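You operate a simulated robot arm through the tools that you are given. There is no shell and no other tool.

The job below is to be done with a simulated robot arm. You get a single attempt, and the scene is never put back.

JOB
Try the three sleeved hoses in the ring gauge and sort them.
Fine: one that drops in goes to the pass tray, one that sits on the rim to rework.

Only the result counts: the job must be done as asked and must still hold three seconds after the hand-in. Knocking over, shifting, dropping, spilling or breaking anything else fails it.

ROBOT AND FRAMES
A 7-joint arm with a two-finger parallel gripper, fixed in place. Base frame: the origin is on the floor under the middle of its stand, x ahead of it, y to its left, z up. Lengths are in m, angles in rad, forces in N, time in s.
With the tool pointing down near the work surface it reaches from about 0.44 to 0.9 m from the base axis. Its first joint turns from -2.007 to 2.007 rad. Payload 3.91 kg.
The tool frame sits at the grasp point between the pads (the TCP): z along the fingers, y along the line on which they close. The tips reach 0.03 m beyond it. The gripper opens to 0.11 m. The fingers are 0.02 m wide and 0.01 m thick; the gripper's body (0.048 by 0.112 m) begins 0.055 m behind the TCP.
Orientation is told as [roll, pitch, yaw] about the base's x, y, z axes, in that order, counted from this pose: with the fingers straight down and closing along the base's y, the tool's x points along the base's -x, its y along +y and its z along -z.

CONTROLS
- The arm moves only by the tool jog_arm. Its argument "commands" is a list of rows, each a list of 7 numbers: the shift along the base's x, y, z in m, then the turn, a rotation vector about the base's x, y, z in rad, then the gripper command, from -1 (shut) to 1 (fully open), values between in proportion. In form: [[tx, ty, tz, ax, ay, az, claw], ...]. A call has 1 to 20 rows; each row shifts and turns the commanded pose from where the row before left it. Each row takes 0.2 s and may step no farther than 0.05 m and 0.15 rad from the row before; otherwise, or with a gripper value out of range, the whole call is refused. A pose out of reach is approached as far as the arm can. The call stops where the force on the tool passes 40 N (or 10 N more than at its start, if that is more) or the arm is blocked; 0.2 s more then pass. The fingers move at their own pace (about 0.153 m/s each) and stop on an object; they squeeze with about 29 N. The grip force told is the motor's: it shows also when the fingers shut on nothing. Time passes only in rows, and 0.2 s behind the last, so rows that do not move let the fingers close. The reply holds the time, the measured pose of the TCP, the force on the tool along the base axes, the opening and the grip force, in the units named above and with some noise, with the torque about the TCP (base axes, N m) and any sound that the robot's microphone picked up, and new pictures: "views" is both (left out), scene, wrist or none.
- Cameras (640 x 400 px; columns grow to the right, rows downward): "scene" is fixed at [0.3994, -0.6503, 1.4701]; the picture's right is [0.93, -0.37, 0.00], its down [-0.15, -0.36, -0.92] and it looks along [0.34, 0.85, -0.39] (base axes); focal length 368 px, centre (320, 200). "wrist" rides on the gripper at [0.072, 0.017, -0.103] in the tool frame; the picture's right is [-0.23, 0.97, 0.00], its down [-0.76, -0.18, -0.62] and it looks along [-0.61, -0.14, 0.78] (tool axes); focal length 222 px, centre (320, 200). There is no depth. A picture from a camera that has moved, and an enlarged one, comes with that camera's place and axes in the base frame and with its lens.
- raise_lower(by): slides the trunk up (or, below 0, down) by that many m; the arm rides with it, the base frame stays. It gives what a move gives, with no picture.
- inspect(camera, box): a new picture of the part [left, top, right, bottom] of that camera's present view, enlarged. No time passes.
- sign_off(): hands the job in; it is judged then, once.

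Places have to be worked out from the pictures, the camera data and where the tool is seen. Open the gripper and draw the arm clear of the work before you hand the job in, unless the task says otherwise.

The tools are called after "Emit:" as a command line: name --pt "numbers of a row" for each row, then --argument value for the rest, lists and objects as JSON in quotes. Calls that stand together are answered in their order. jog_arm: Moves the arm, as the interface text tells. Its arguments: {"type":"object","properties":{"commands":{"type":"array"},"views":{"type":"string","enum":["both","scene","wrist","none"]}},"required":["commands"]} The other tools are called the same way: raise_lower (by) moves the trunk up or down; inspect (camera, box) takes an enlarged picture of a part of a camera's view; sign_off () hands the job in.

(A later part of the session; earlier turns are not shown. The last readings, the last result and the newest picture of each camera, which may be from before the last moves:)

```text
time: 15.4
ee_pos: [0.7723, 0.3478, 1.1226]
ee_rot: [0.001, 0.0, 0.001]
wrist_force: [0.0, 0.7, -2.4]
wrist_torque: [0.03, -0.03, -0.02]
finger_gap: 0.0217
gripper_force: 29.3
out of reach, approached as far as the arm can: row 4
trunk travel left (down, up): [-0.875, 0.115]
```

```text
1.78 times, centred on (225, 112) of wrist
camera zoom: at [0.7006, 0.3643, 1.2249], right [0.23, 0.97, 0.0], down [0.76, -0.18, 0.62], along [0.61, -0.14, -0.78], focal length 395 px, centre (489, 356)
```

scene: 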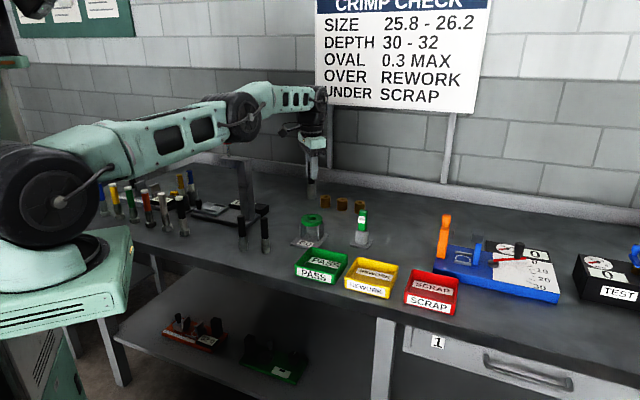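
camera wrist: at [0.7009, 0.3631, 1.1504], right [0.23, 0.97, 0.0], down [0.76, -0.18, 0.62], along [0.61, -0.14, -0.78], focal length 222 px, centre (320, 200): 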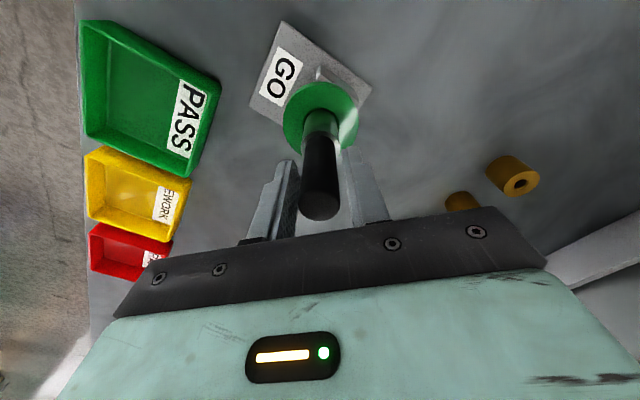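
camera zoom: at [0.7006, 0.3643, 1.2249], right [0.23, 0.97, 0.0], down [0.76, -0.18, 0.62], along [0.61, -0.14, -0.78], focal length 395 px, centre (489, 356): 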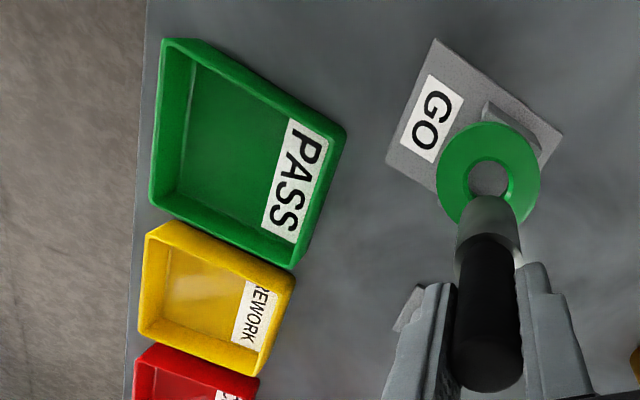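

Row 4 reported the edge of reach for a moment, but the hose is lifted and held. I'll carry it across toward the rework tray, at about (0.819, 0.078), at this height and look.

Emit:
jog_arm --pt "0.0067 -0.0386 0 0 0 0 -1" --pt "0.0067 -0.0386 0 0 0 0 -1" --pt "0.0067 -0.0386 0 0 0 0 -1" --pt "0.0067 -0.0386 0 0 0 0 -1" --pt "0.0067 -0.0386 0 0 0 0 -1" --pt "0.0067 -0.0386 0 0 0 0 -1" --pt "0.0067 -0.0384 0 0 0 0 -1" --pt "0 0 0 0 0 0 -1" --views "both"

Emit:
inspect --camera "wrist" --box '[200, 30, 440, 225]'

Emit:
inspect --camera "scene" --box '[330, 190, 420, 310]'

```text
time: 17.2
ee_pos: [0.8183, 0.0762, 1.1238]
ee_rot: [0.001, 0.002, -0.001]
wrist_force: [-0.1, 0.1, -2.9]
wrist_torque: [0.02, 0.0, -0.01]
finger_gap: 0.0216
gripper_force: 29.0
trunk travel left (down, up): [-0.875, 0.115]
camera wrist: at [0.747, 0.0935, 1.227], right [0.23, 0.97, 0.0], down [0.76, -0.18, 0.62], along [0.61, -0.14, -0.78], focal length 222 px, centre (320, 200)
```

scene: 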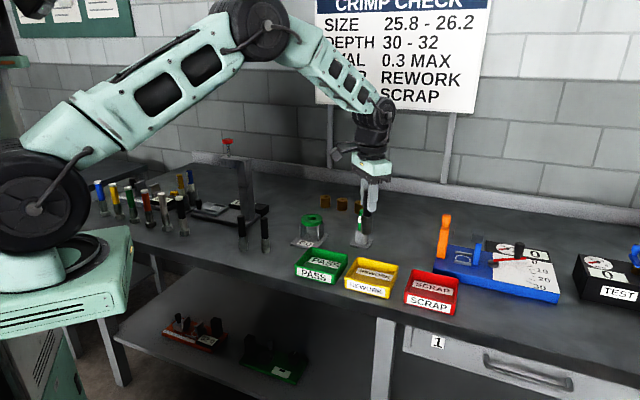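
wrist: 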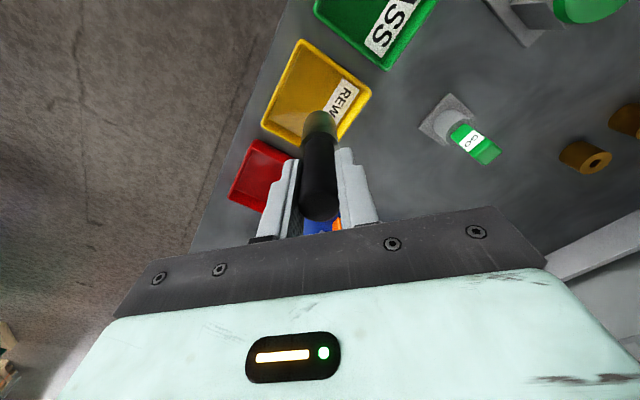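

```text
2.05 times, centred on (320, 128) of wrist
camera zoom: at [0.747, 0.0935, 1.227], right [0.23, 0.97, 0.0], down [0.76, -0.18, 0.62], along [0.61, -0.14, -0.78], focal length 456 px, centre (320, 349)
```

zoom: 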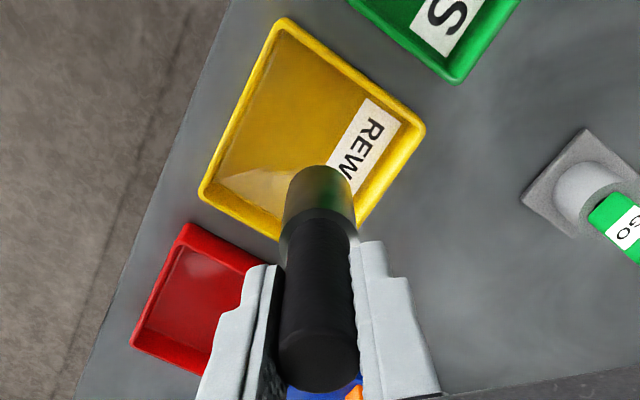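

```text
3.33 times, centred on (375, 250) of scene
camera zoom: at [0.3994, -0.6503, 1.4701], right [0.93, -0.37, 0.0], down [-0.15, -0.36, -0.92], along [0.34, 0.85, -0.39], focal length 1228 px, centre (137, 33)
```

zoom: 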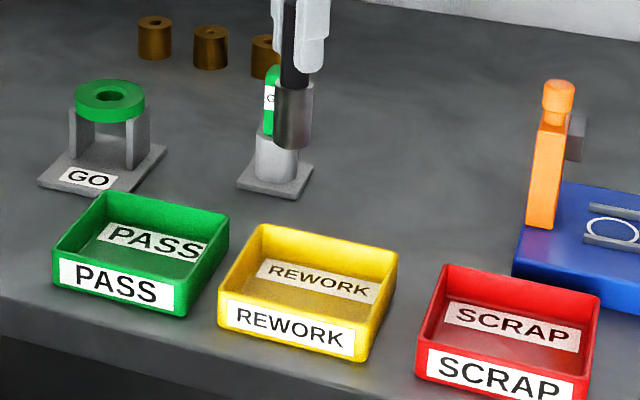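

The tray corners agree between the two views, with its centre at about (0.834, 0.064), so the hose is above the inner area. I'll lower until it is just above the tray floor.

Emit:
jog_arm --pt "0 0.001 -0.03 0 0 0 -1" --pt "0 0 -0.03 0 0 0 -1" --pt "0 0 -0.03 0 0 0 -1" --pt "0 0 -0.025 0 0 0 -1" --pt "0 0 -0.012 0 0 0 -1" --pt "0 0 0 0 0 0 -1" --views "both"

Emit:
inspect --camera "scene" --box '[335, 215, 405, 305]'

```text
time: 18.6
ee_pos: [0.8173, 0.0766, 0.9934]
ee_rot: [0.0, 0.002, 0.0]
wrist_force: [-0.8, 0.3, -1.4]
wrist_torque: [0.02, -0.02, -0.01]
finger_gap: 0.0216
gripper_force: 29.3
trunk travel left (down, up): [-0.875, 0.115]
camera wrist: at [0.7472, 0.0947, 1.0981], right [0.23, 0.97, 0.0], down [0.76, -0.18, 0.62], along [0.61, -0.14, -0.78], focal length 222 px, centre (320, 200)
```

scene: 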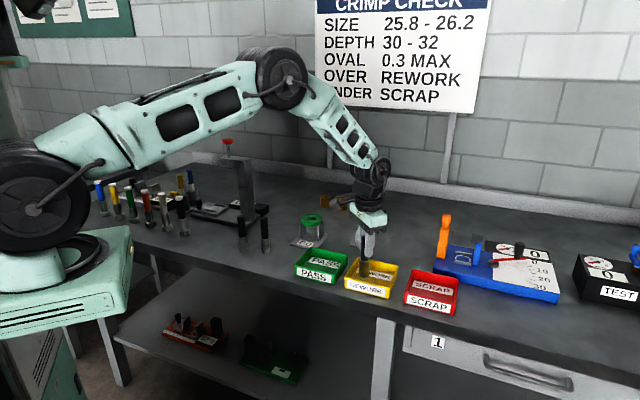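
wrist: 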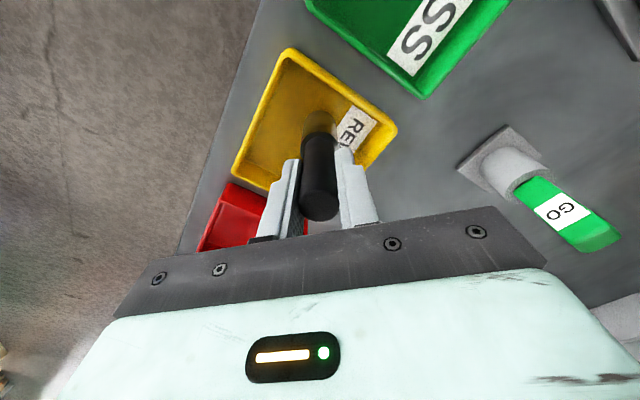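

```text
4.44 times, centred on (370, 260) of scene
camera zoom: at [0.3994, -0.6503, 1.4701], right [0.93, -0.37, 0.0], down [-0.15, -0.36, -0.92], along [0.34, 0.85, -0.39], focal length 1638 px, centre (98, -67)
```

zoom: 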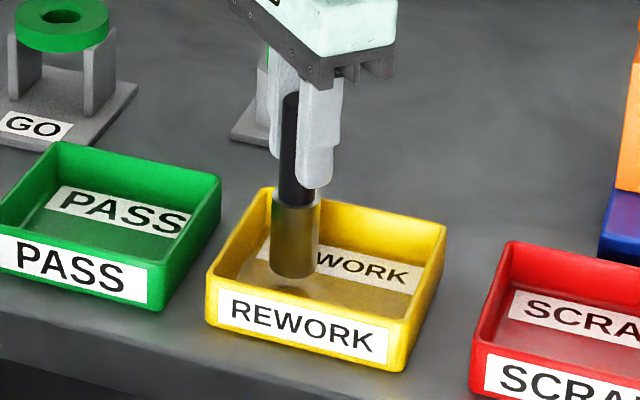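

The sleeve is inside the rework tray, a bit above the floor. I'll lower in 2 mm steps to touch.

Emit:
jog_arm --pt "0 0 -0.003 0 0 0 -1" --pt "0 0 -0.003 0 0 0 -1" --pt "0 0 -0.002 0 0 0 -1" --pt "0 0 -0.002 0 0 0 -1" --pt "0 0 0 0 0 0 -1" --views "none"

```text
time: 19.8
ee_pos: [0.819, 0.0773, 0.9859]
ee_rot: [0.0, 0.001, 0.0]
wrist_force: [0.2, 0.2, -2.3]
wrist_torque: [-0.03, -0.01, -0.02]
finger_gap: 0.0215
gripper_force: 28.9
trunk travel left (down, up): [-0.875, 0.115]
```

No contact yet. I'll continue in 1.5 mm steps.

Emit:
jog_arm --pt "0 0 -0.0015 0 0 0 -1" --pt "0 0 -0.0015 0 0 0 -1" --pt "0 0 0 0 0 0 -1" --views "none"

Emit:
inspect --camera "scene" --box '[345, 235, 385, 285]'

```text
time: 20.6
ee_pos: [0.8191, 0.0771, 0.9824]
ee_rot: [0.003, 0.0, -0.001]
wrist_force: [0.1, -0.8, -2.5]
wrist_torque: [0.03, 0.02, 0.02]
finger_gap: 0.0214
gripper_force: 29.1
trunk travel left (down, up): [-0.875, 0.115]
```

```text
8.00 times, centred on (365, 260) of scene
camera zoom: at [0.3994, -0.6503, 1.4701], right [0.93, -0.37, 0.0], down [-0.15, -0.36, -0.92], along [0.34, 0.85, -0.39], focal length 2948 px, centre (-40, -280)
```

zoom: 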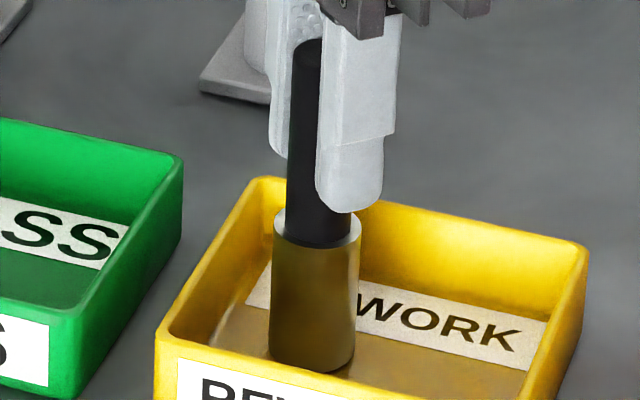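

Emit:
jog_arm --pt "0 0 -0.001 0 0 0 -1" --pt "0 0 -0.001 0 0 0 -1" --pt "0 0 0 0 0 0 -1" --views "none"

```text
time: 21.4
ee_pos: [0.8198, 0.0773, 0.9832]
ee_rot: [0.002, -0.005, -0.001]
wrist_force: [-1.7, -1.7, 15.0]
wrist_torque: [-0.24, 0.13, -0.02]
finger_gap: 0.0214
gripper_force: 28.7
trunk travel left (down, up): [-0.875, 0.115]
```

The hose is on the tray floor with 15 N of support, so I'll unload slightly. Then I'll open the fingers gently to about 0.034 m and check that it stands.

Emit:
jog_arm --pt "0 0 0.0012 0 0 0 -1" --pt "0 0 0 0 0 0 -1" --pt "0 0 0 0 0 0 -0.55" --pt "0 0 0 0 0 0 -0.4" --pt "0 0 0 0 0 0 -0.4" --views "wrist"

Emit:
inspect --camera "scene" --box '[345, 220, 385, 285]'

Emit:
inspect --camera "wrist" --box '[250, 80, 400, 225]'

```text
time: 22.6
ee_pos: [0.8175, 0.0777, 0.9816]
ee_rot: [-0.001, -0.001, 0.0]
wrist_force: [-0.3, -0.2, -0.5]
wrist_torque: [0.02, -0.01, 0.0]
finger_gap: 0.033
gripper_force: 0.1
trunk travel left (down, up): [-0.875, 0.115]
camera wrist: at [0.7468, 0.0945, 1.0849], right [0.23, 0.97, 0.0], down [0.76, -0.18, 0.62], along [0.61, -0.14, -0.78], focal length 222 px, centre (320, 200)
```

wrist: 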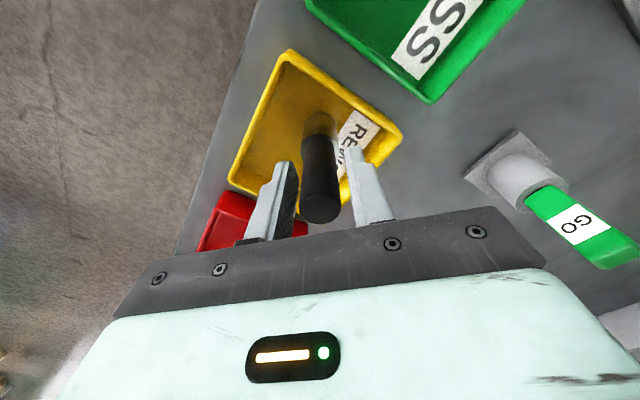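

```text
6.15 times, centred on (365, 252) of scene
camera zoom: at [0.3994, -0.6503, 1.4701], right [0.93, -0.37, 0.0], down [-0.15, -0.36, -0.92], along [0.34, 0.85, -0.39], focal length 2268 px, centre (43, -123)
```

zoom: 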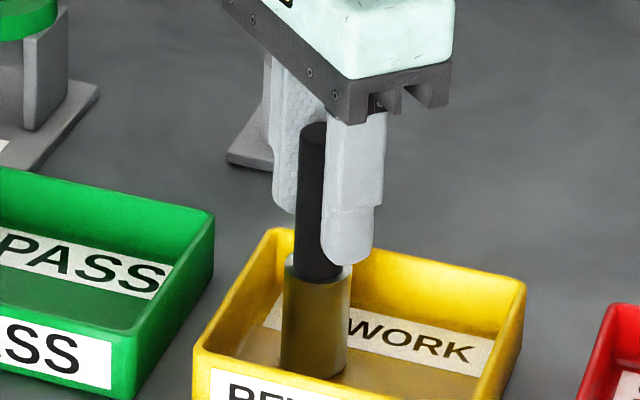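

```text
2.76 times, centred on (325, 152) of wrist
camera zoom: at [0.7468, 0.0945, 1.0849], right [0.23, 0.97, 0.0], down [0.76, -0.18, 0.62], along [0.61, -0.14, -0.78], focal length 613 px, centre (306, 331)
```

zoom: 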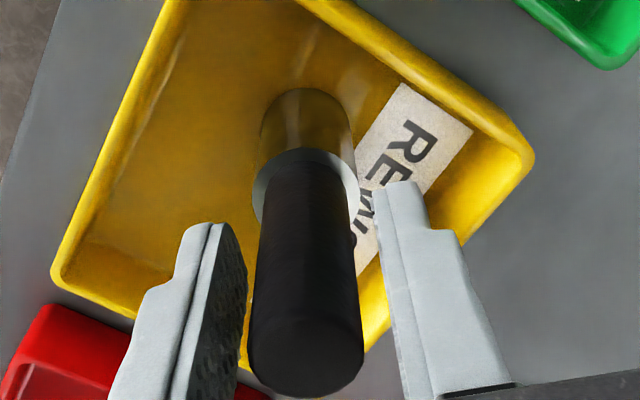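

Hose 3 stands upright in the rework tray with the fingers open. I'll open wider, lift clear and travel to above hose 2, near (0.613, 0.324).

Emit:
jog_arm --pt "0 0 0 0 0 0 0" --pt "0 0 0.01 0 0 0 0.1" --pt "0 0 0.03 0 0 0 0.1" --pt "0 0 0.04 0 0 0 0.1" --pt "0 0 0.04 0 0 0 0.1" --pt "0 0 0.018 0 0 0 0.1" --pt "-0.0256 0.03075 0 0 0 0 0.1" --pt "-0.0256 0.03075 0 0 0 0 0.1" --pt "-0.0256 0.03075 0 0 0 0 0.1" --pt "-0.0256 0.03075 0 0 0 0 0.1" --pt "-0.0256 0.03075 0 0 0 0 0.1" --pt "-0.0256 0.03075 0 0 0 0 0.1" --pt "-0.0256 0.03075 0 0 0 0 0.1" --pt "-0.0256 0.03075 0 0 0 0 0.1" --pt "0 0 0 0 0 0 0.1" --views "both"

Emit:
inspect --camera "wrist" --box '[250, 0, 430, 140]'

Emit:
inspect --camera "scene" --box '[330, 220, 420, 310]'

```text
time: 25.8
ee_pos: [0.615, 0.3231, 1.1193]
ee_rot: [0.0, 0.0, 0.0]
wrist_force: [-0.7, 0.7, 0.9]
wrist_torque: [0.01, -0.02, 0.02]
finger_gap: 0.0604
gripper_force: 0.1
trunk travel left (down, up): [-0.875, 0.115]
camera wrist: at [0.5428, 0.341, 1.2226], right [0.23, 0.97, 0.0], down [0.76, -0.18, 0.62], along [0.61, -0.14, -0.78], focal length 222 px, centre (320, 200)
```

scene: 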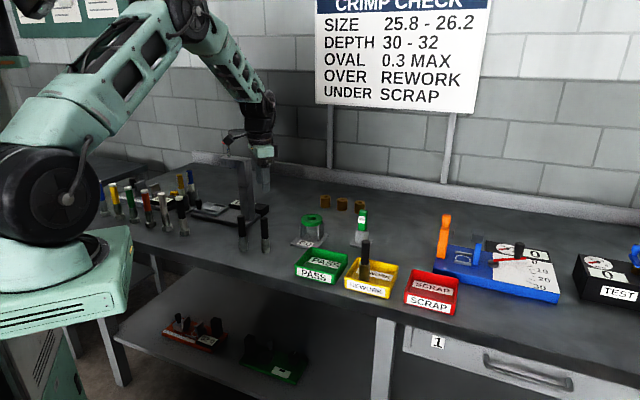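
wrist: 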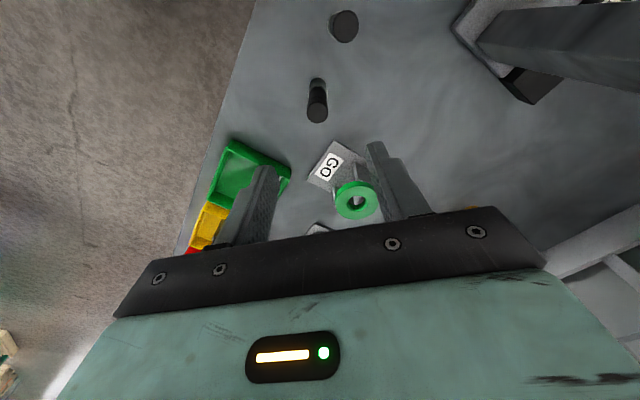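

```text
2.86 times, centred on (340, 70) of wrist
camera zoom: at [0.5428, 0.341, 1.2226], right [0.23, 0.97, 0.0], down [0.76, -0.18, 0.62], along [0.61, -0.14, -0.78], focal length 635 px, centre (263, 571)
```

zoom: 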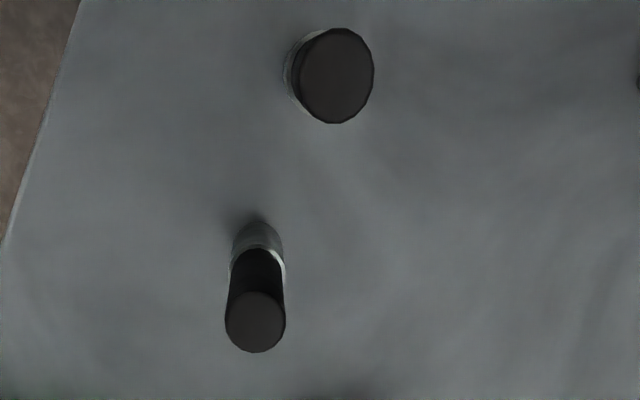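

```text
4.44 times, centred on (375, 265) of scene
camera zoom: at [0.3994, -0.6503, 1.4701], right [0.93, -0.37, 0.0], down [-0.15, -0.36, -0.92], along [0.34, 0.85, -0.39], focal length 1638 px, centre (76, -89)
```

zoom: 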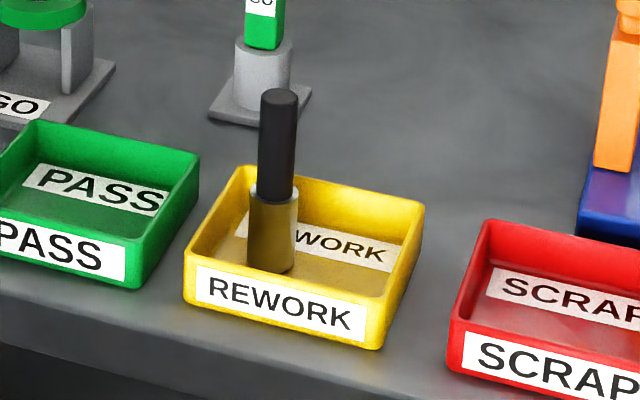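

Hose 3 stands upright in the rework tray. Hose 2 is about 2.4 mm behind and 1.7 mm right of the TCP, so I'll correct that and descend to the grasp height.

Emit:
jog_arm --pt "-0.0024 -0.0017 -0.025 0 0 0 0.1" --pt "0 0 -0.03 0 0 0 0.1" --pt "0 0 -0.03 0 0 0 0.1" --pt "0 0 -0.025 0 0 0 0.1" --pt "0 0 -0.02 0 0 0 0.1" --pt "0 0 -0.0113 0 0 0 0.1" --pt "0 0 0 0 0 0 0.1" --views "none"

Emit:
inspect --camera "wrist" --box '[230, 100, 430, 225]'

Emit:
inspect --camera "scene" --box '[220, 180, 300, 270]'

```text
time: 27.4
ee_pos: [0.6126, 0.3227, 0.9777]
ee_rot: [0.0, 0.002, 0.001]
wrist_force: [-0.5, -0.1, 0.4]
wrist_torque: [-0.03, 0.02, -0.03]
finger_gap: 0.0605
gripper_force: 0.0
trunk travel left (down, up): [-0.875, 0.115]
```

```text
3.20 times, centred on (330, 162) of wrist
camera zoom: at [0.5405, 0.3397, 1.0818], right [0.23, 0.97, 0.0], down [0.76, -0.18, 0.62], along [0.61, -0.14, -0.78], focal length 711 px, centre (288, 320)
```

zoom: 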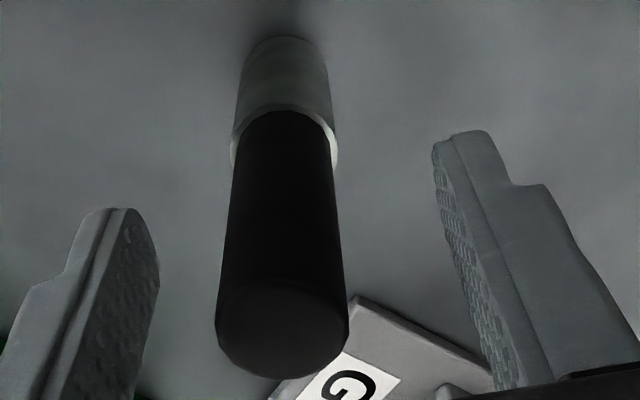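

```text
4.44 times, centred on (260, 225) of scene
camera zoom: at [0.3994, -0.6503, 1.4701], right [0.93, -0.37, 0.0], down [-0.15, -0.36, -0.92], along [0.34, 0.85, -0.39], focal length 1638 px, centre (587, 89)
```

zoom: 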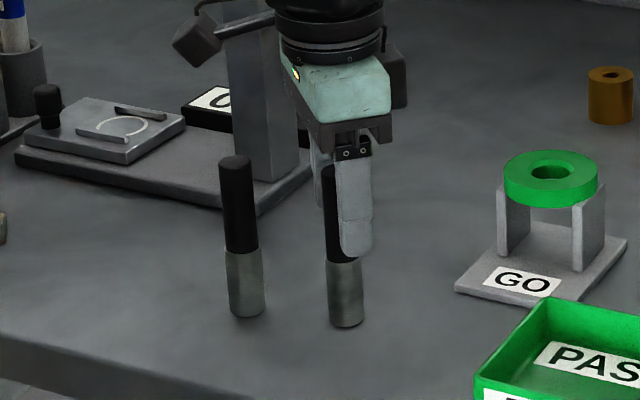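

Hose 2 sits between the fingers just as hose 3 did. I'll close on it and lift to z about 1.12.

Emit:
jog_arm --pt "0 0 0 0 0 0 -0.4" --pt "0 0 0 0 0 0 -1" --pt "0 0 0 0 0 0 -1" --pt "0 0 0.01 0 0 0 -1" --pt "0 0 0.02 0 0 0 -1" --pt "0 0 0.03 0 0 0 -1" --pt "0 0 0.03 0 0 0 -1" --pt "0 0 0.03 0 0 0 -1" --pt "0 0 0.02 0 0 0 -1" --pt "0 0 0 0 0 0 -1" --views "wrist"

```text
time: 29.6
ee_pos: [0.6126, 0.3214, 1.1181]
ee_rot: [0.0, -0.001, -0.002]
wrist_force: [-0.3, -0.1, -2.1]
wrist_torque: [0.02, -0.03, 0.02]
finger_gap: 0.0213
gripper_force: 28.8
trunk travel left (down, up): [-0.875, 0.115]
camera wrist: at [0.5408, 0.3384, 1.2214], right [0.23, 0.97, 0.0], down [0.76, -0.18, 0.62], along [0.61, -0.14, -0.78], focal length 222 px, centre (320, 200)
```

wrist: 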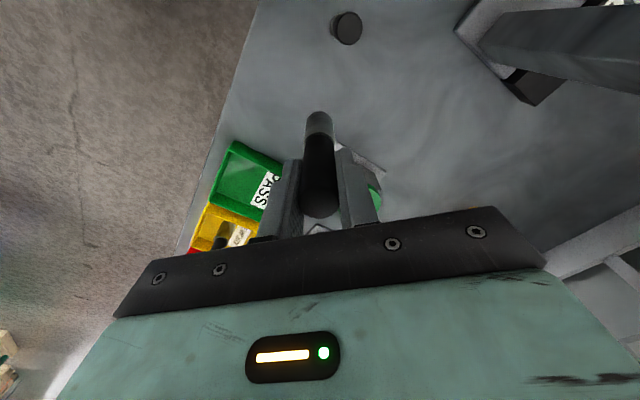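

Hose 2 is held with about 2.3 N hanging. I'll carry it above the ring and lower to just over the rim to check alignment.

Emit:
jog_arm --pt "0.04 0.0064 0 0 0 0 -1" --pt "0.04 0.0064 0 0 0 0 -1" --pt "0.04 0.0064 0 0 0 0 -1" --pt "0.04 0.0063 0 0 0 0 -1" --pt "0 0 -0.02 0 0 0 -1" --pt "0 0 -0.02 0 0 0 -1" --pt "0 0 -0.018 0 0 0 -1" --pt "0 0 0 0 0 0 -1" --views "scene"

Emit:
inspect --camera "wrist" --box '[280, 65, 360, 155]'

Emit:
inspect --camera "scene" --box '[298, 195, 326, 230]'

```text
time: 31.4
ee_pos: [0.7709, 0.3465, 1.0584]
ee_rot: [0.001, -0.001, 0.0]
wrist_force: [0.3, 0.2, -2.4]
wrist_torque: [-0.02, -0.02, -0.05]
finger_gap: 0.0213
gripper_force: 29.0
trunk travel left (down, up): [-0.875, 0.115]
```

scene: 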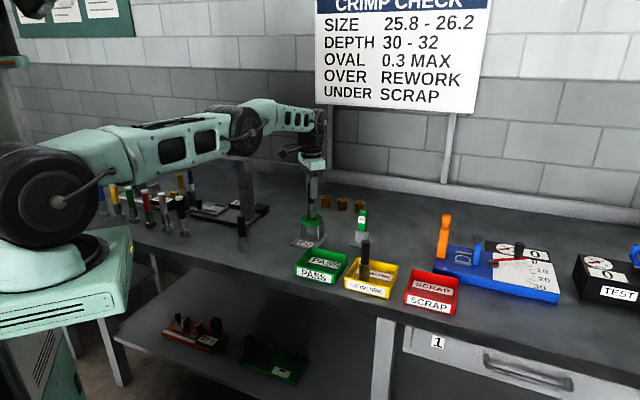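

```text
4.44 times, centred on (320, 110) of wrist
camera zoom: at [0.6993, 0.3641, 1.1616], right [0.23, 0.97, 0.0], down [0.76, -0.18, 0.62], along [0.61, -0.14, -0.78], focal length 987 px, centre (320, 600)
```

zoom: 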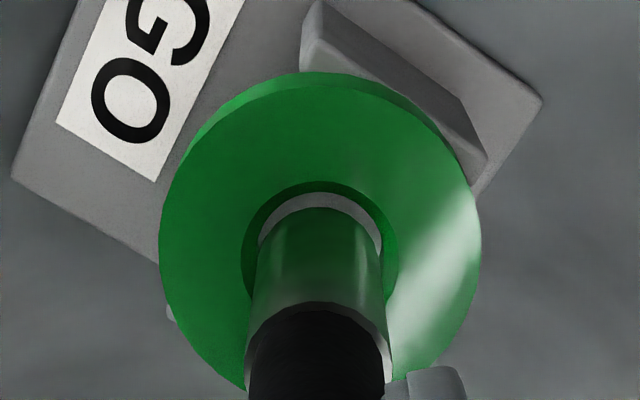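

```text
11.43 times, centred on (312, 212) of scene
camera zoom: at [0.3994, -0.6503, 1.4701], right [0.93, -0.37, 0.0], down [-0.15, -0.36, -0.92], along [0.34, 0.85, -0.39], focal length 4212 px, centre (411, 57)
```

zoom: 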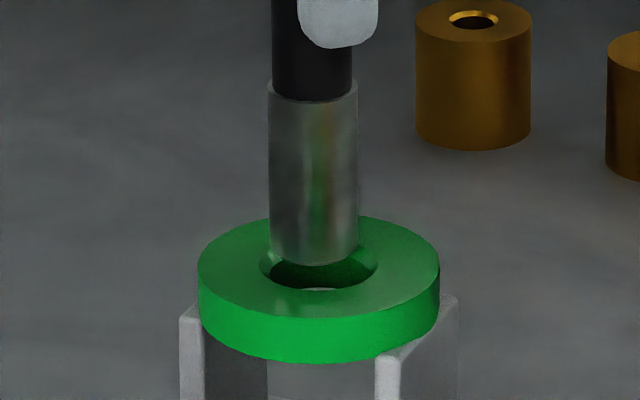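

The sleeve is about 1.5 mm short in x. I'll correct that and lower slowly into the hole, watching the force.

Emit:
jog_arm --pt "0.0015 0.0002 0 0 0 0 -1" --pt "0 0 -0.004 0 0 0 -1" --pt "0 0 -0.003 0 0 0 -1" --pt "0 0 -0.003 0 0 0 -1" --pt "0 0 -0.003 0 0 0 -1" --pt "0 0 0 0 0 0 -1" --views "none"

Emit:
inspect --camera "scene" --box '[298, 195, 326, 230]'

Emit:
inspect --camera "wrist" --box '[280, 65, 360, 155]'

```text
time: 32.8
ee_pos: [0.7718, 0.3472, 1.0478]
ee_rot: [-0.002, 0.0, 0.001]
wrist_force: [-0.6, 0.2, -3.2]
wrist_torque: [0.0, 0.03, -0.01]
finger_gap: 0.0214
gripper_force: 29.1
trunk travel left (down, up): [-0.875, 0.115]
```

```text
11.43 times, centred on (312, 212) of scene
camera zoom: at [0.3994, -0.6503, 1.4701], right [0.93, -0.37, 0.0], down [-0.15, -0.36, -0.92], along [0.34, 0.85, -0.39], focal length 4212 px, centre (411, 57)
```

zoom: 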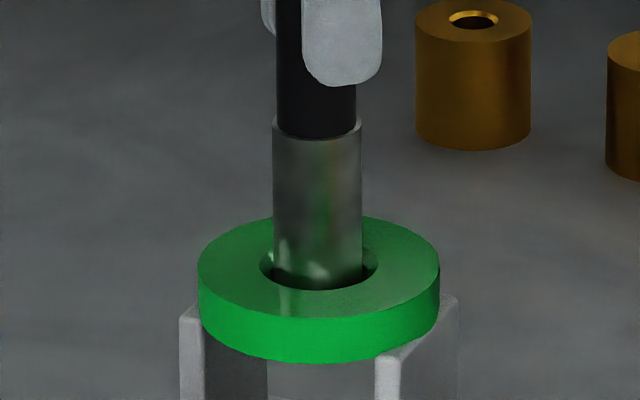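

```text
4.44 times, centred on (320, 110) of wrist
camera zoom: at [0.7004, 0.3639, 1.1504], right [0.23, 0.97, 0.0], down [0.76, -0.18, 0.62], along [0.61, -0.14, -0.78], focal length 987 px, centre (320, 600)
```

zoom: 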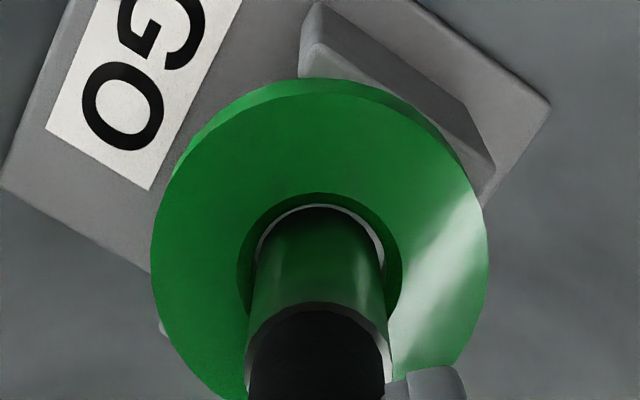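

It's centred and entering the chamfer with no side force. I'll continue down.

Emit:
jog_arm --pt "0 0 -0.003 0 0 0 -1" --pt "0 0 -0.003 0 0 0 -1" --pt "0 0 -0.003 0 0 0 -1" --pt "0 0 -0.004 0 0 0 -1" --pt "0 0 0 0 0 0 -1" --views "none"

```text
time: 34.0
ee_pos: [0.7714, 0.3464, 1.0381]
ee_rot: [-0.001, 0.0, 0.0]
wrist_force: [0.8, 0.1, -2.5]
wrist_torque: [0.02, 0.03, -0.02]
finger_gap: 0.0215
gripper_force: 28.5
out of reach, approached as far as the arm can: row 3
trunk travel left (down, up): [-0.875, 0.115]
```

Still no resistance at z 1.038, though row 3 flagged reach again, probably a near-straight arm. I'll keep lowering and check that z follows.

Emit:
jog_arm --pt "0 0 -0.004 0 0 0 -1" --pt "0 0 -0.004 0 0 0 -1" --pt "0 0 -0.004 0 0 0 -1" --pt "0 0 0 0 0 0 -1" --views "scene"

Emit:
inspect --camera "scene" --box '[298, 190, 326, 230]'

Emit:
inspect --camera "wrist" --box '[280, 65, 360, 155]'

```text
time: 35.0
ee_pos: [0.7713, 0.345, 1.0255]
ee_rot: [0.001, 0.0, 0.0]
wrist_force: [2.3, 5.0, -1.1]
wrist_torque: [0.3, -0.18, 0.01]
finger_gap: 0.0215
gripper_force: 29.3
trunk travel left (down, up): [-0.875, 0.115]
```

scene: 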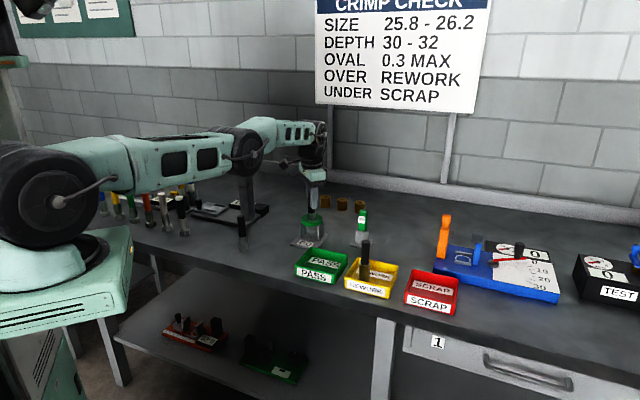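

```text
10.00 times, centred on (312, 210) of scene
camera zoom: at [0.3994, -0.6503, 1.4701], right [0.93, -0.37, 0.0], down [-0.15, -0.36, -0.92], along [0.34, 0.85, -0.39], focal length 3685 px, centre (400, 100)
```

zoom: 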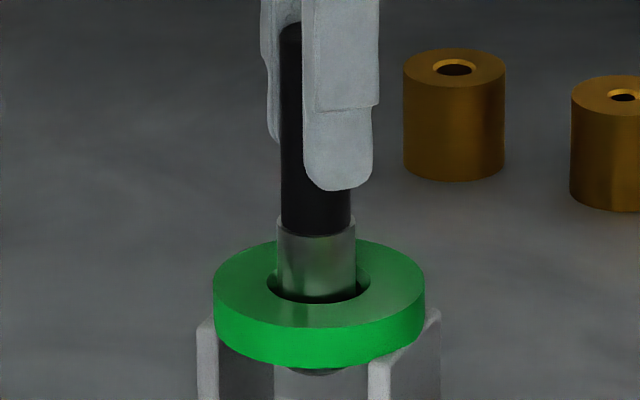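

```text
4.44 times, centred on (320, 110) of wrist
camera zoom: at [0.6994, 0.3628, 1.1288], right [0.23, 0.97, 0.0], down [0.76, -0.18, 0.62], along [0.61, -0.14, -0.78], focal length 987 px, centre (320, 600)
```

zoom: 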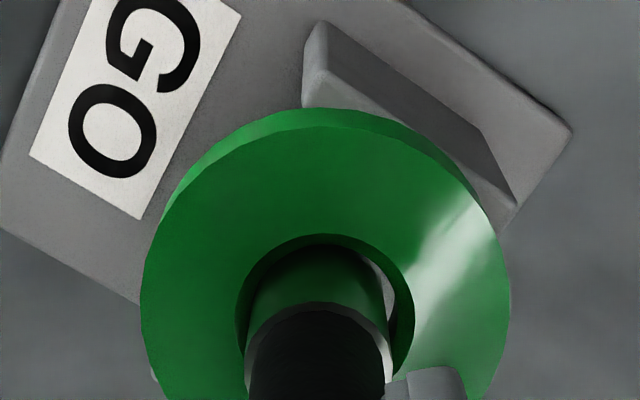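

The sleeve is passing through the ring, visible below it, so it fits. The tool has drifted about 1.5 mm toward -y and is rubbing, so I'll shift back to relieve the side load.

Emit:
jog_arm --pt "0.0005 0.001 0 0 0 0 -1" --pt "0 0.0005 0 0 0 0 -1" --pt "0 0 0 0 0 0 -1" --views "none"

Emit:
inspect --camera "wrist" --box '[280, 65, 360, 155]'

```text
time: 35.8
ee_pos: [0.7712, 0.3463, 1.0253]
ee_rot: [0.001, -0.001, 0.0]
wrist_force: [3.3, 6.7, 0.0]
wrist_torque: [0.43, -0.27, 0.01]
finger_gap: 0.0213
gripper_force: 28.6
out of reach, approached as far as the arm can: row 2
trunk travel left (down, up): [-0.875, 0.115]
```

```text
4.44 times, centred on (320, 110) of wrist
camera zoom: at [0.6994, 0.3628, 1.1287], right [0.23, 0.97, 0.0], down [0.76, -0.18, 0.62], along [0.61, -0.14, -0.78], focal length 987 px, centre (320, 600)
```

zoom: 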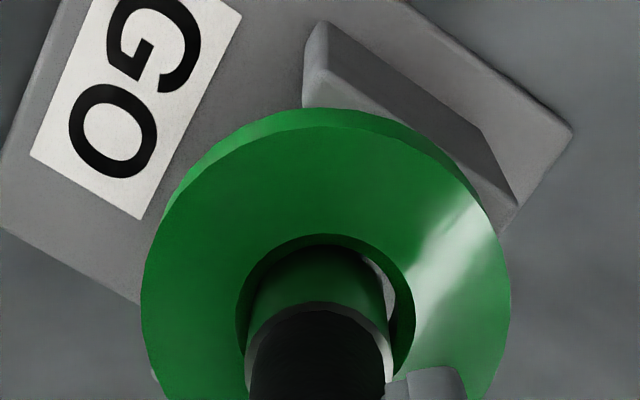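

Shifting +y had no effect and the controller reports its reach limit here. I'll look at the arm posture before choosing how to go on, for example by lowering the trunk.

Emit:
inspect --camera "scene" --box '[0, 80, 340, 280]'

```text
1.88 times, centred on (170, 180) of scene
camera zoom: at [0.3994, -0.6503, 1.4701], right [0.93, -0.37, 0.0], down [-0.15, -0.36, -0.92], along [0.34, 0.85, -0.39], focal length 694 px, centre (602, 238)
```

zoom: 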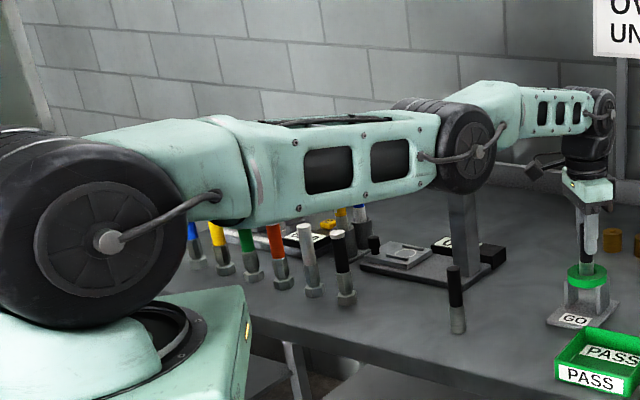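

The arm is almost fully stretched, with its shoulder slightly above wrist height, so it loses reach as it goes lower. I'll lift the hose back out and drop the trunk by 0.08 m so there is reach for the full insertion.

Emit:
jog_arm --pt "-0.0005 -0.0015 0.003 0 0 0 -1" --pt "0 0 0.005 0 0 0 -1" --pt "0 0 0.01 0 0 0 -1" --pt "0 0 0.02 0 0 0 -1" --pt "0 0 0.02 0 0 0 -1" --pt "0 0 0.02 0 0 0 -1" --pt "0 0 0.02 0 0 0 -1" --pt "0 0 0 0 0 0 -1" --views "both"

```text
time: 37.6
ee_pos: [0.7708, 0.3446, 1.1271]
ee_rot: [-0.001, 0.003, -0.001]
wrist_force: [-0.8, 0.5, -3.0]
wrist_torque: [0.01, 0.01, 0.0]
finger_gap: 0.0217
gripper_force: 28.6
trunk travel left (down, up): [-0.875, 0.115]
camera wrist: at [0.6997, 0.3617, 1.2283], right [0.23, 0.97, 0.0], down [0.76, -0.18, 0.62], along [0.61, -0.14, -0.78], focal length 222 px, centre (320, 200)
```

scene: 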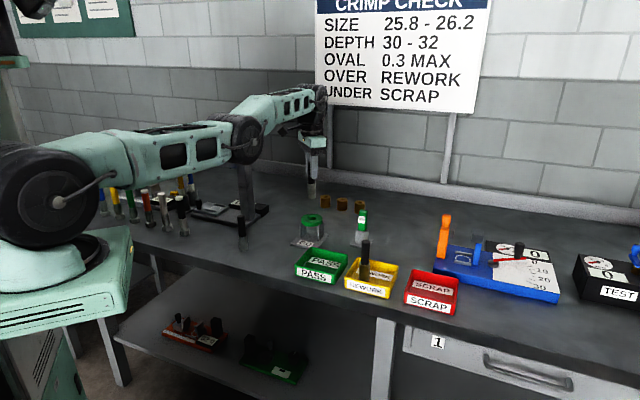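
wrist: 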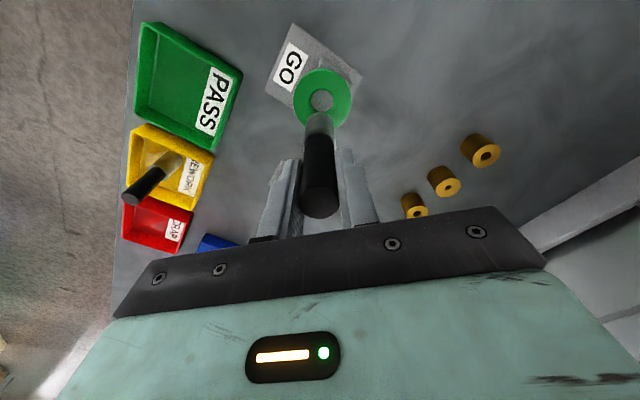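

The hose is out of the ring again. The elbow looks lower than before, so I'll check the arm posture before moving the trunk.

Emit:
inspect --camera "scene" --box '[0, 80, 340, 280]'

Emit:
inspect --camera "wrist" --box '[240, 40, 400, 225]'

```text
1.88 times, centred on (170, 180) of scene
camera zoom: at [0.3994, -0.6503, 1.4701], right [0.93, -0.37, 0.0], down [-0.15, -0.36, -0.92], along [0.34, 0.85, -0.39], focal length 694 px, centre (602, 238)
```

zoom: 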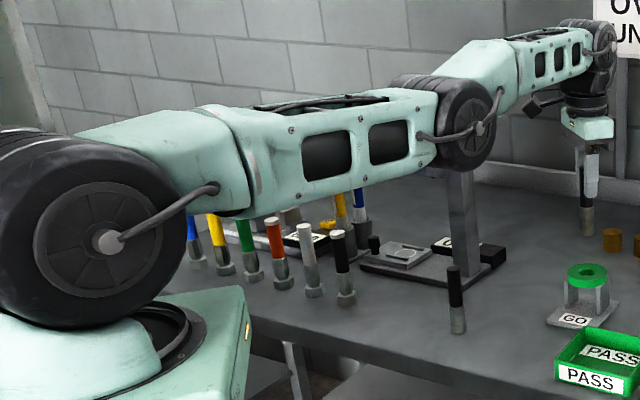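

```text
2.16 times, centred on (320, 132) of wrist
camera zoom: at [0.6997, 0.3617, 1.2283], right [0.23, 0.97, 0.0], down [0.76, -0.18, 0.62], along [0.61, -0.14, -0.78], focal length 480 px, centre (320, 346)
```

zoom: 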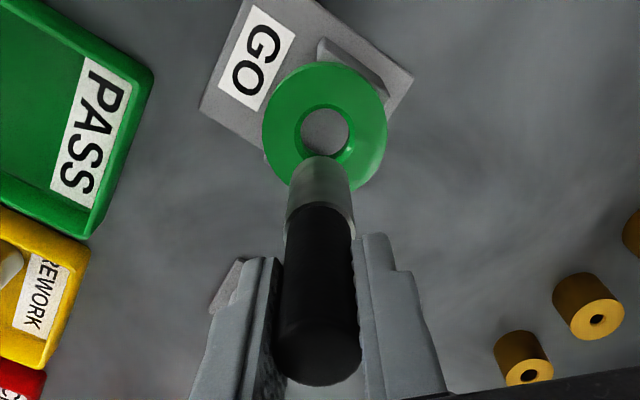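

The arm passed through full stretch and is now bent elbow-down, which could foul the bench when it folds in. With the hose safely high, I'll stretch outward, move down while stretched and then retract, to bring the elbow back up.

Emit:
jog_arm --pt "0.006 0.0027 0 0 0 0 -1" --pt "0.006 0.0027 0 0 0 0 -1" --pt "0 0 -0.01 0 0 0 -1" --pt "0 0 -0.01 0 0 0 -1" --pt "0 0 -0.01 0 0 0 -1" --pt "-0.006 -0.0027 0 0 0 0 -1" --pt "-0.006 -0.0027 0 0 0 0 -1" --pt "0 0 0 0 0 0 -1" --views "scene"

Emit:
inspect --camera "scene" --box '[0, 80, 340, 280]'

```text
time: 39.4
ee_pos: [0.7698, 0.3455, 1.0958]
ee_rot: [0.0, 0.004, 0.0]
wrist_force: [-0.3, -0.6, -3.1]
wrist_torque: [-0.01, -0.01, -0.02]
finger_gap: 0.0215
gripper_force: 29.0
out of reach, approached as far as the arm can: row 1, 2, 6, 7
trunk travel left (down, up): [-0.875, 0.115]
```

scene: 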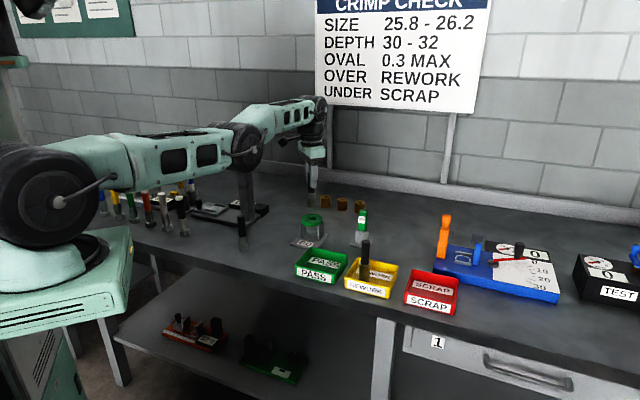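

```text
1.88 times, centred on (170, 180) of scene
camera zoom: at [0.3994, -0.6503, 1.4701], right [0.93, -0.37, 0.0], down [-0.15, -0.36, -0.92], along [0.34, 0.85, -0.39], focal length 694 px, centre (602, 238)
```

zoom: 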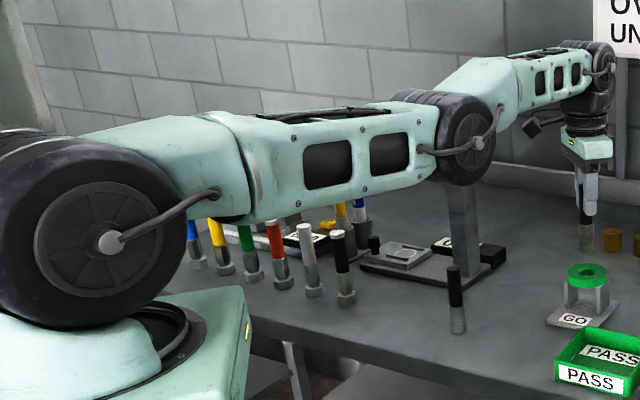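

The readings are ambiguous: rows 6 and 7 were flagged even when retracting. I'll lift and then pull back about 5 cm in free space to see which way the elbow folds.

Emit:
jog_arm --pt "0 0 0.02 0 0 0 -1" --pt "-0.015 -0.0067 0.01 0 0 0 -1" --pt "-0.02 -0.009 0 0 0 0 -1" --pt "-0.02 -0.009 0 0 0 0 -1" --pt "0 0 0 0 0 0 -1" --views "both"

Emit:
inspect --camera "scene" --box '[0, 80, 340, 280]'

```text
time: 40.6
ee_pos: [0.7607, 0.3568, 1.1271]
ee_rot: [-0.001, 0.0, 0.0]
wrist_force: [0.4, -1.1, -2.6]
wrist_torque: [0.04, -0.02, 0.0]
finger_gap: 0.0212
gripper_force: 28.8
out of reach, approached as far as the arm can: row 2, 3, 4
trunk travel left (down, up): [-0.875, 0.115]
camera wrist: at [0.689, 0.3742, 1.2297], right [0.23, 0.97, 0.0], down [0.76, -0.18, 0.62], along [0.61, -0.14, -0.78], focal length 222 px, centre (320, 200)
```

scene: 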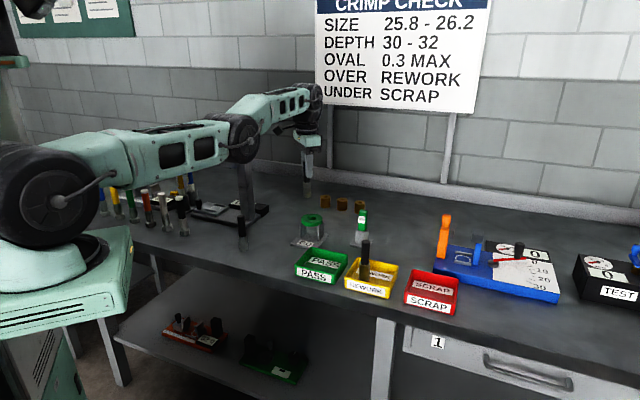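
wrist: 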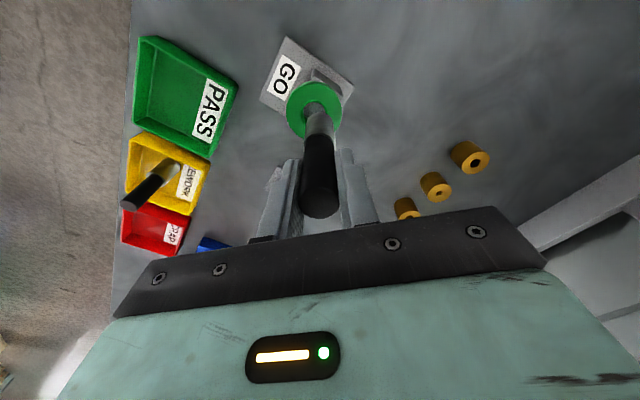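

```text
1.88 times, centred on (170, 180) of scene
camera zoom: at [0.3994, -0.6503, 1.4701], right [0.93, -0.37, 0.0], down [-0.15, -0.36, -0.92], along [0.34, 0.85, -0.39], focal length 694 px, centre (602, 238)
```

zoom: 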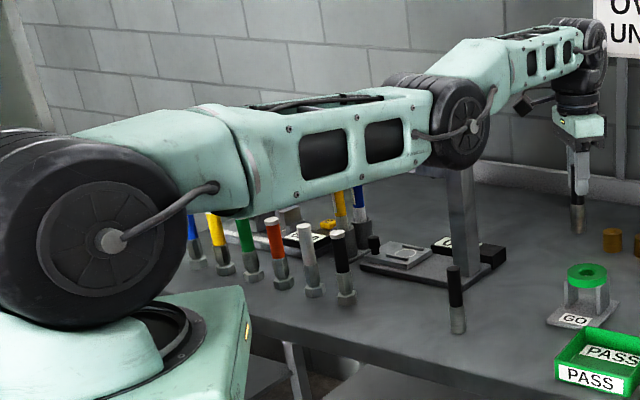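

The arm won't retract in this elbow-down posture; it went sideways instead, to r 0.840. I'll raise the trunk 0.1 m and then jog down, which should swing the forearm below the shoulder line with everything well clear of the bench.

Emit:
raise_lower --by 0.1

```text
time: 41.9
ee_pos: [0.7604, 0.3569, 1.2255]
ee_rot: [0.0, 0.003, 0.0]
wrist_force: [-0.2, 0.3, -2.1]
wrist_torque: [0.0, 0.0, 0.03]
finger_gap: 0.0215
gripper_force: 29.2
trunk travel left (down, up): [-0.975, 0.015]
```

The TCP rode up to z 1.226. I'll now jog down 0.1 m at this spot; the hose bottom stays above z 1.03.

Emit:
jog_arm --pt "0 0 -0.02 0 0 0 -1" --pt "0 0 -0.02 0 0 0 -1" --pt "0 0 -0.02 0 0 0 -1" --pt "0 0 -0.02 0 0 0 -1" --pt "0 0 -0.02 0 0 0 -1" --pt "0 0 0 0 0 0 -1" --views "scene"

Emit:
inspect --camera "scene" --box '[0, 60, 340, 260]'

```text
time: 43.3
ee_pos: [0.7621, 0.3575, 1.1261]
ee_rot: [-0.001, 0.002, 0.0]
wrist_force: [-0.2, 0.5, -3.7]
wrist_torque: [0.01, 0.05, -0.01]
finger_gap: 0.0216
gripper_force: 29.2
trunk travel left (down, up): [-0.975, 0.015]
```

scene: 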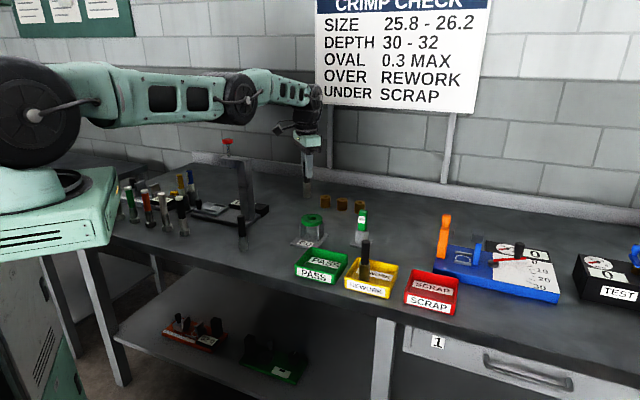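

```text
1.88 times, centred on (170, 160) of scene
camera zoom: at [0.3994, -0.6503, 1.4701], right [0.93, -0.37, 0.0], down [-0.15, -0.36, -0.92], along [0.34, 0.85, -0.39], focal length 694 px, centre (602, 275)
```

zoom: 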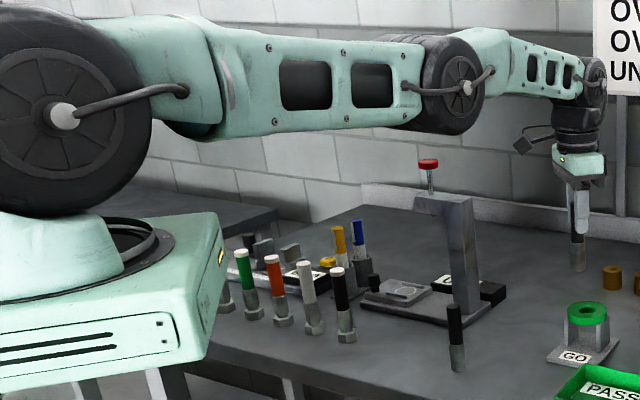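

The links now look almost in line, with the forearm dipping. I'll retract about 3 cm with a slight descent, staying above z 1.10, to check that it folds elbow-up.

Emit:
jog_arm --pt "-0.003 -0.0014 -0.008 0 0 0 -1" --pt "-0.008 -0.0037 -0.008 0 0 0 -1" --pt "-0.01 -0.0046 0 0 0 0 -1" --pt "-0.012 -0.0056 0 0 0 0 -1" --pt "0 0 0 0 0 0 -1" --views "scene"

Emit:
inspect --camera "scene" --box '[0, 60, 340, 260]'

```text
time: 44.5
ee_pos: [0.7282, 0.3412, 1.111]
ee_rot: [0.0, 0.001, 0.0]
wrist_force: [-0.8, 0.3, -2.5]
wrist_torque: [-0.04, 0.01, 0.04]
finger_gap: 0.0213
gripper_force: 28.7
trunk travel left (down, up): [-0.975, 0.015]
```

scene: 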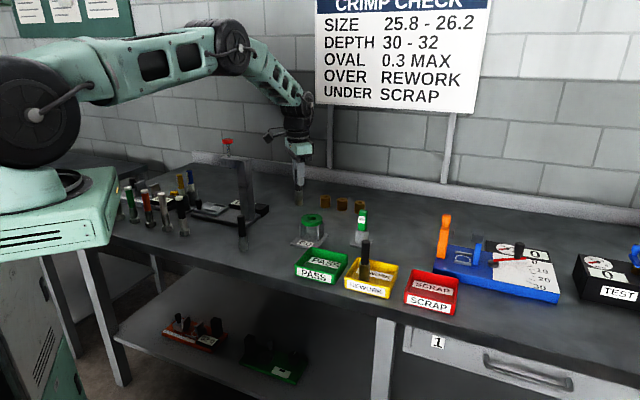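

```text
1.88 times, centred on (170, 160) of scene
camera zoom: at [0.3994, -0.6503, 1.4701], right [0.93, -0.37, 0.0], down [-0.15, -0.36, -0.92], along [0.34, 0.85, -0.39], focal length 694 px, centre (602, 275)
```

zoom: 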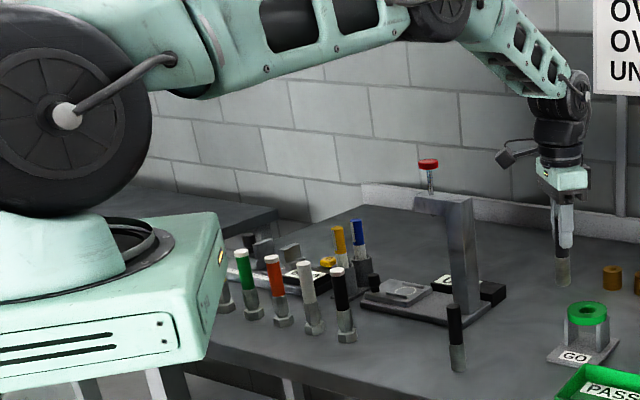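

The elbow is up again. To keep reach while inserting, I'll jog up 0.15 m and then lower the trunk 0.175 m, so the wrist stays level with the shoulder at insertion height.

Emit:
jog_arm --pt "0 0 0.03 0 0 0 -1" --pt "0 0 0.03 0 0 0 -1" --pt "0 0 0.03 0 0 0 -1" --pt "0 0 0.03 0 0 0 -1" --pt "0 0 0.03 0 0 0 -1" --pt "0 0 0 0 0 0 -1" --views "scene"

```text
time: 45.9
ee_pos: [0.7271, 0.342, 1.2598]
ee_rot: [0.0, 0.002, 0.0]
wrist_force: [-0.5, 0.2, -2.3]
wrist_torque: [0.0, 0.03, -0.02]
finger_gap: 0.0216
gripper_force: 29.2
trunk travel left (down, up): [-0.975, 0.015]
```

scene: 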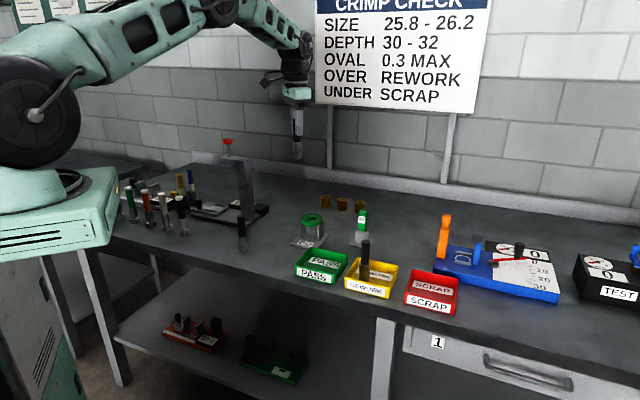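

The arm is high and elbow-up. I'll lower the trunk by 0.17 m, which brings the TCP to about z 1.09 with the hose still above the ring height.

Emit:
raise_lower --by -0.17

```text
time: 47.9
ee_pos: [0.7269, 0.3415, 1.0887]
ee_rot: [0.0, 0.001, 0.0]
wrist_force: [0.0, 0.2, -2.4]
wrist_torque: [-0.03, 0.01, 0.0]
finger_gap: 0.0214
gripper_force: 28.9
trunk travel left (down, up): [-0.805, 0.185]
```

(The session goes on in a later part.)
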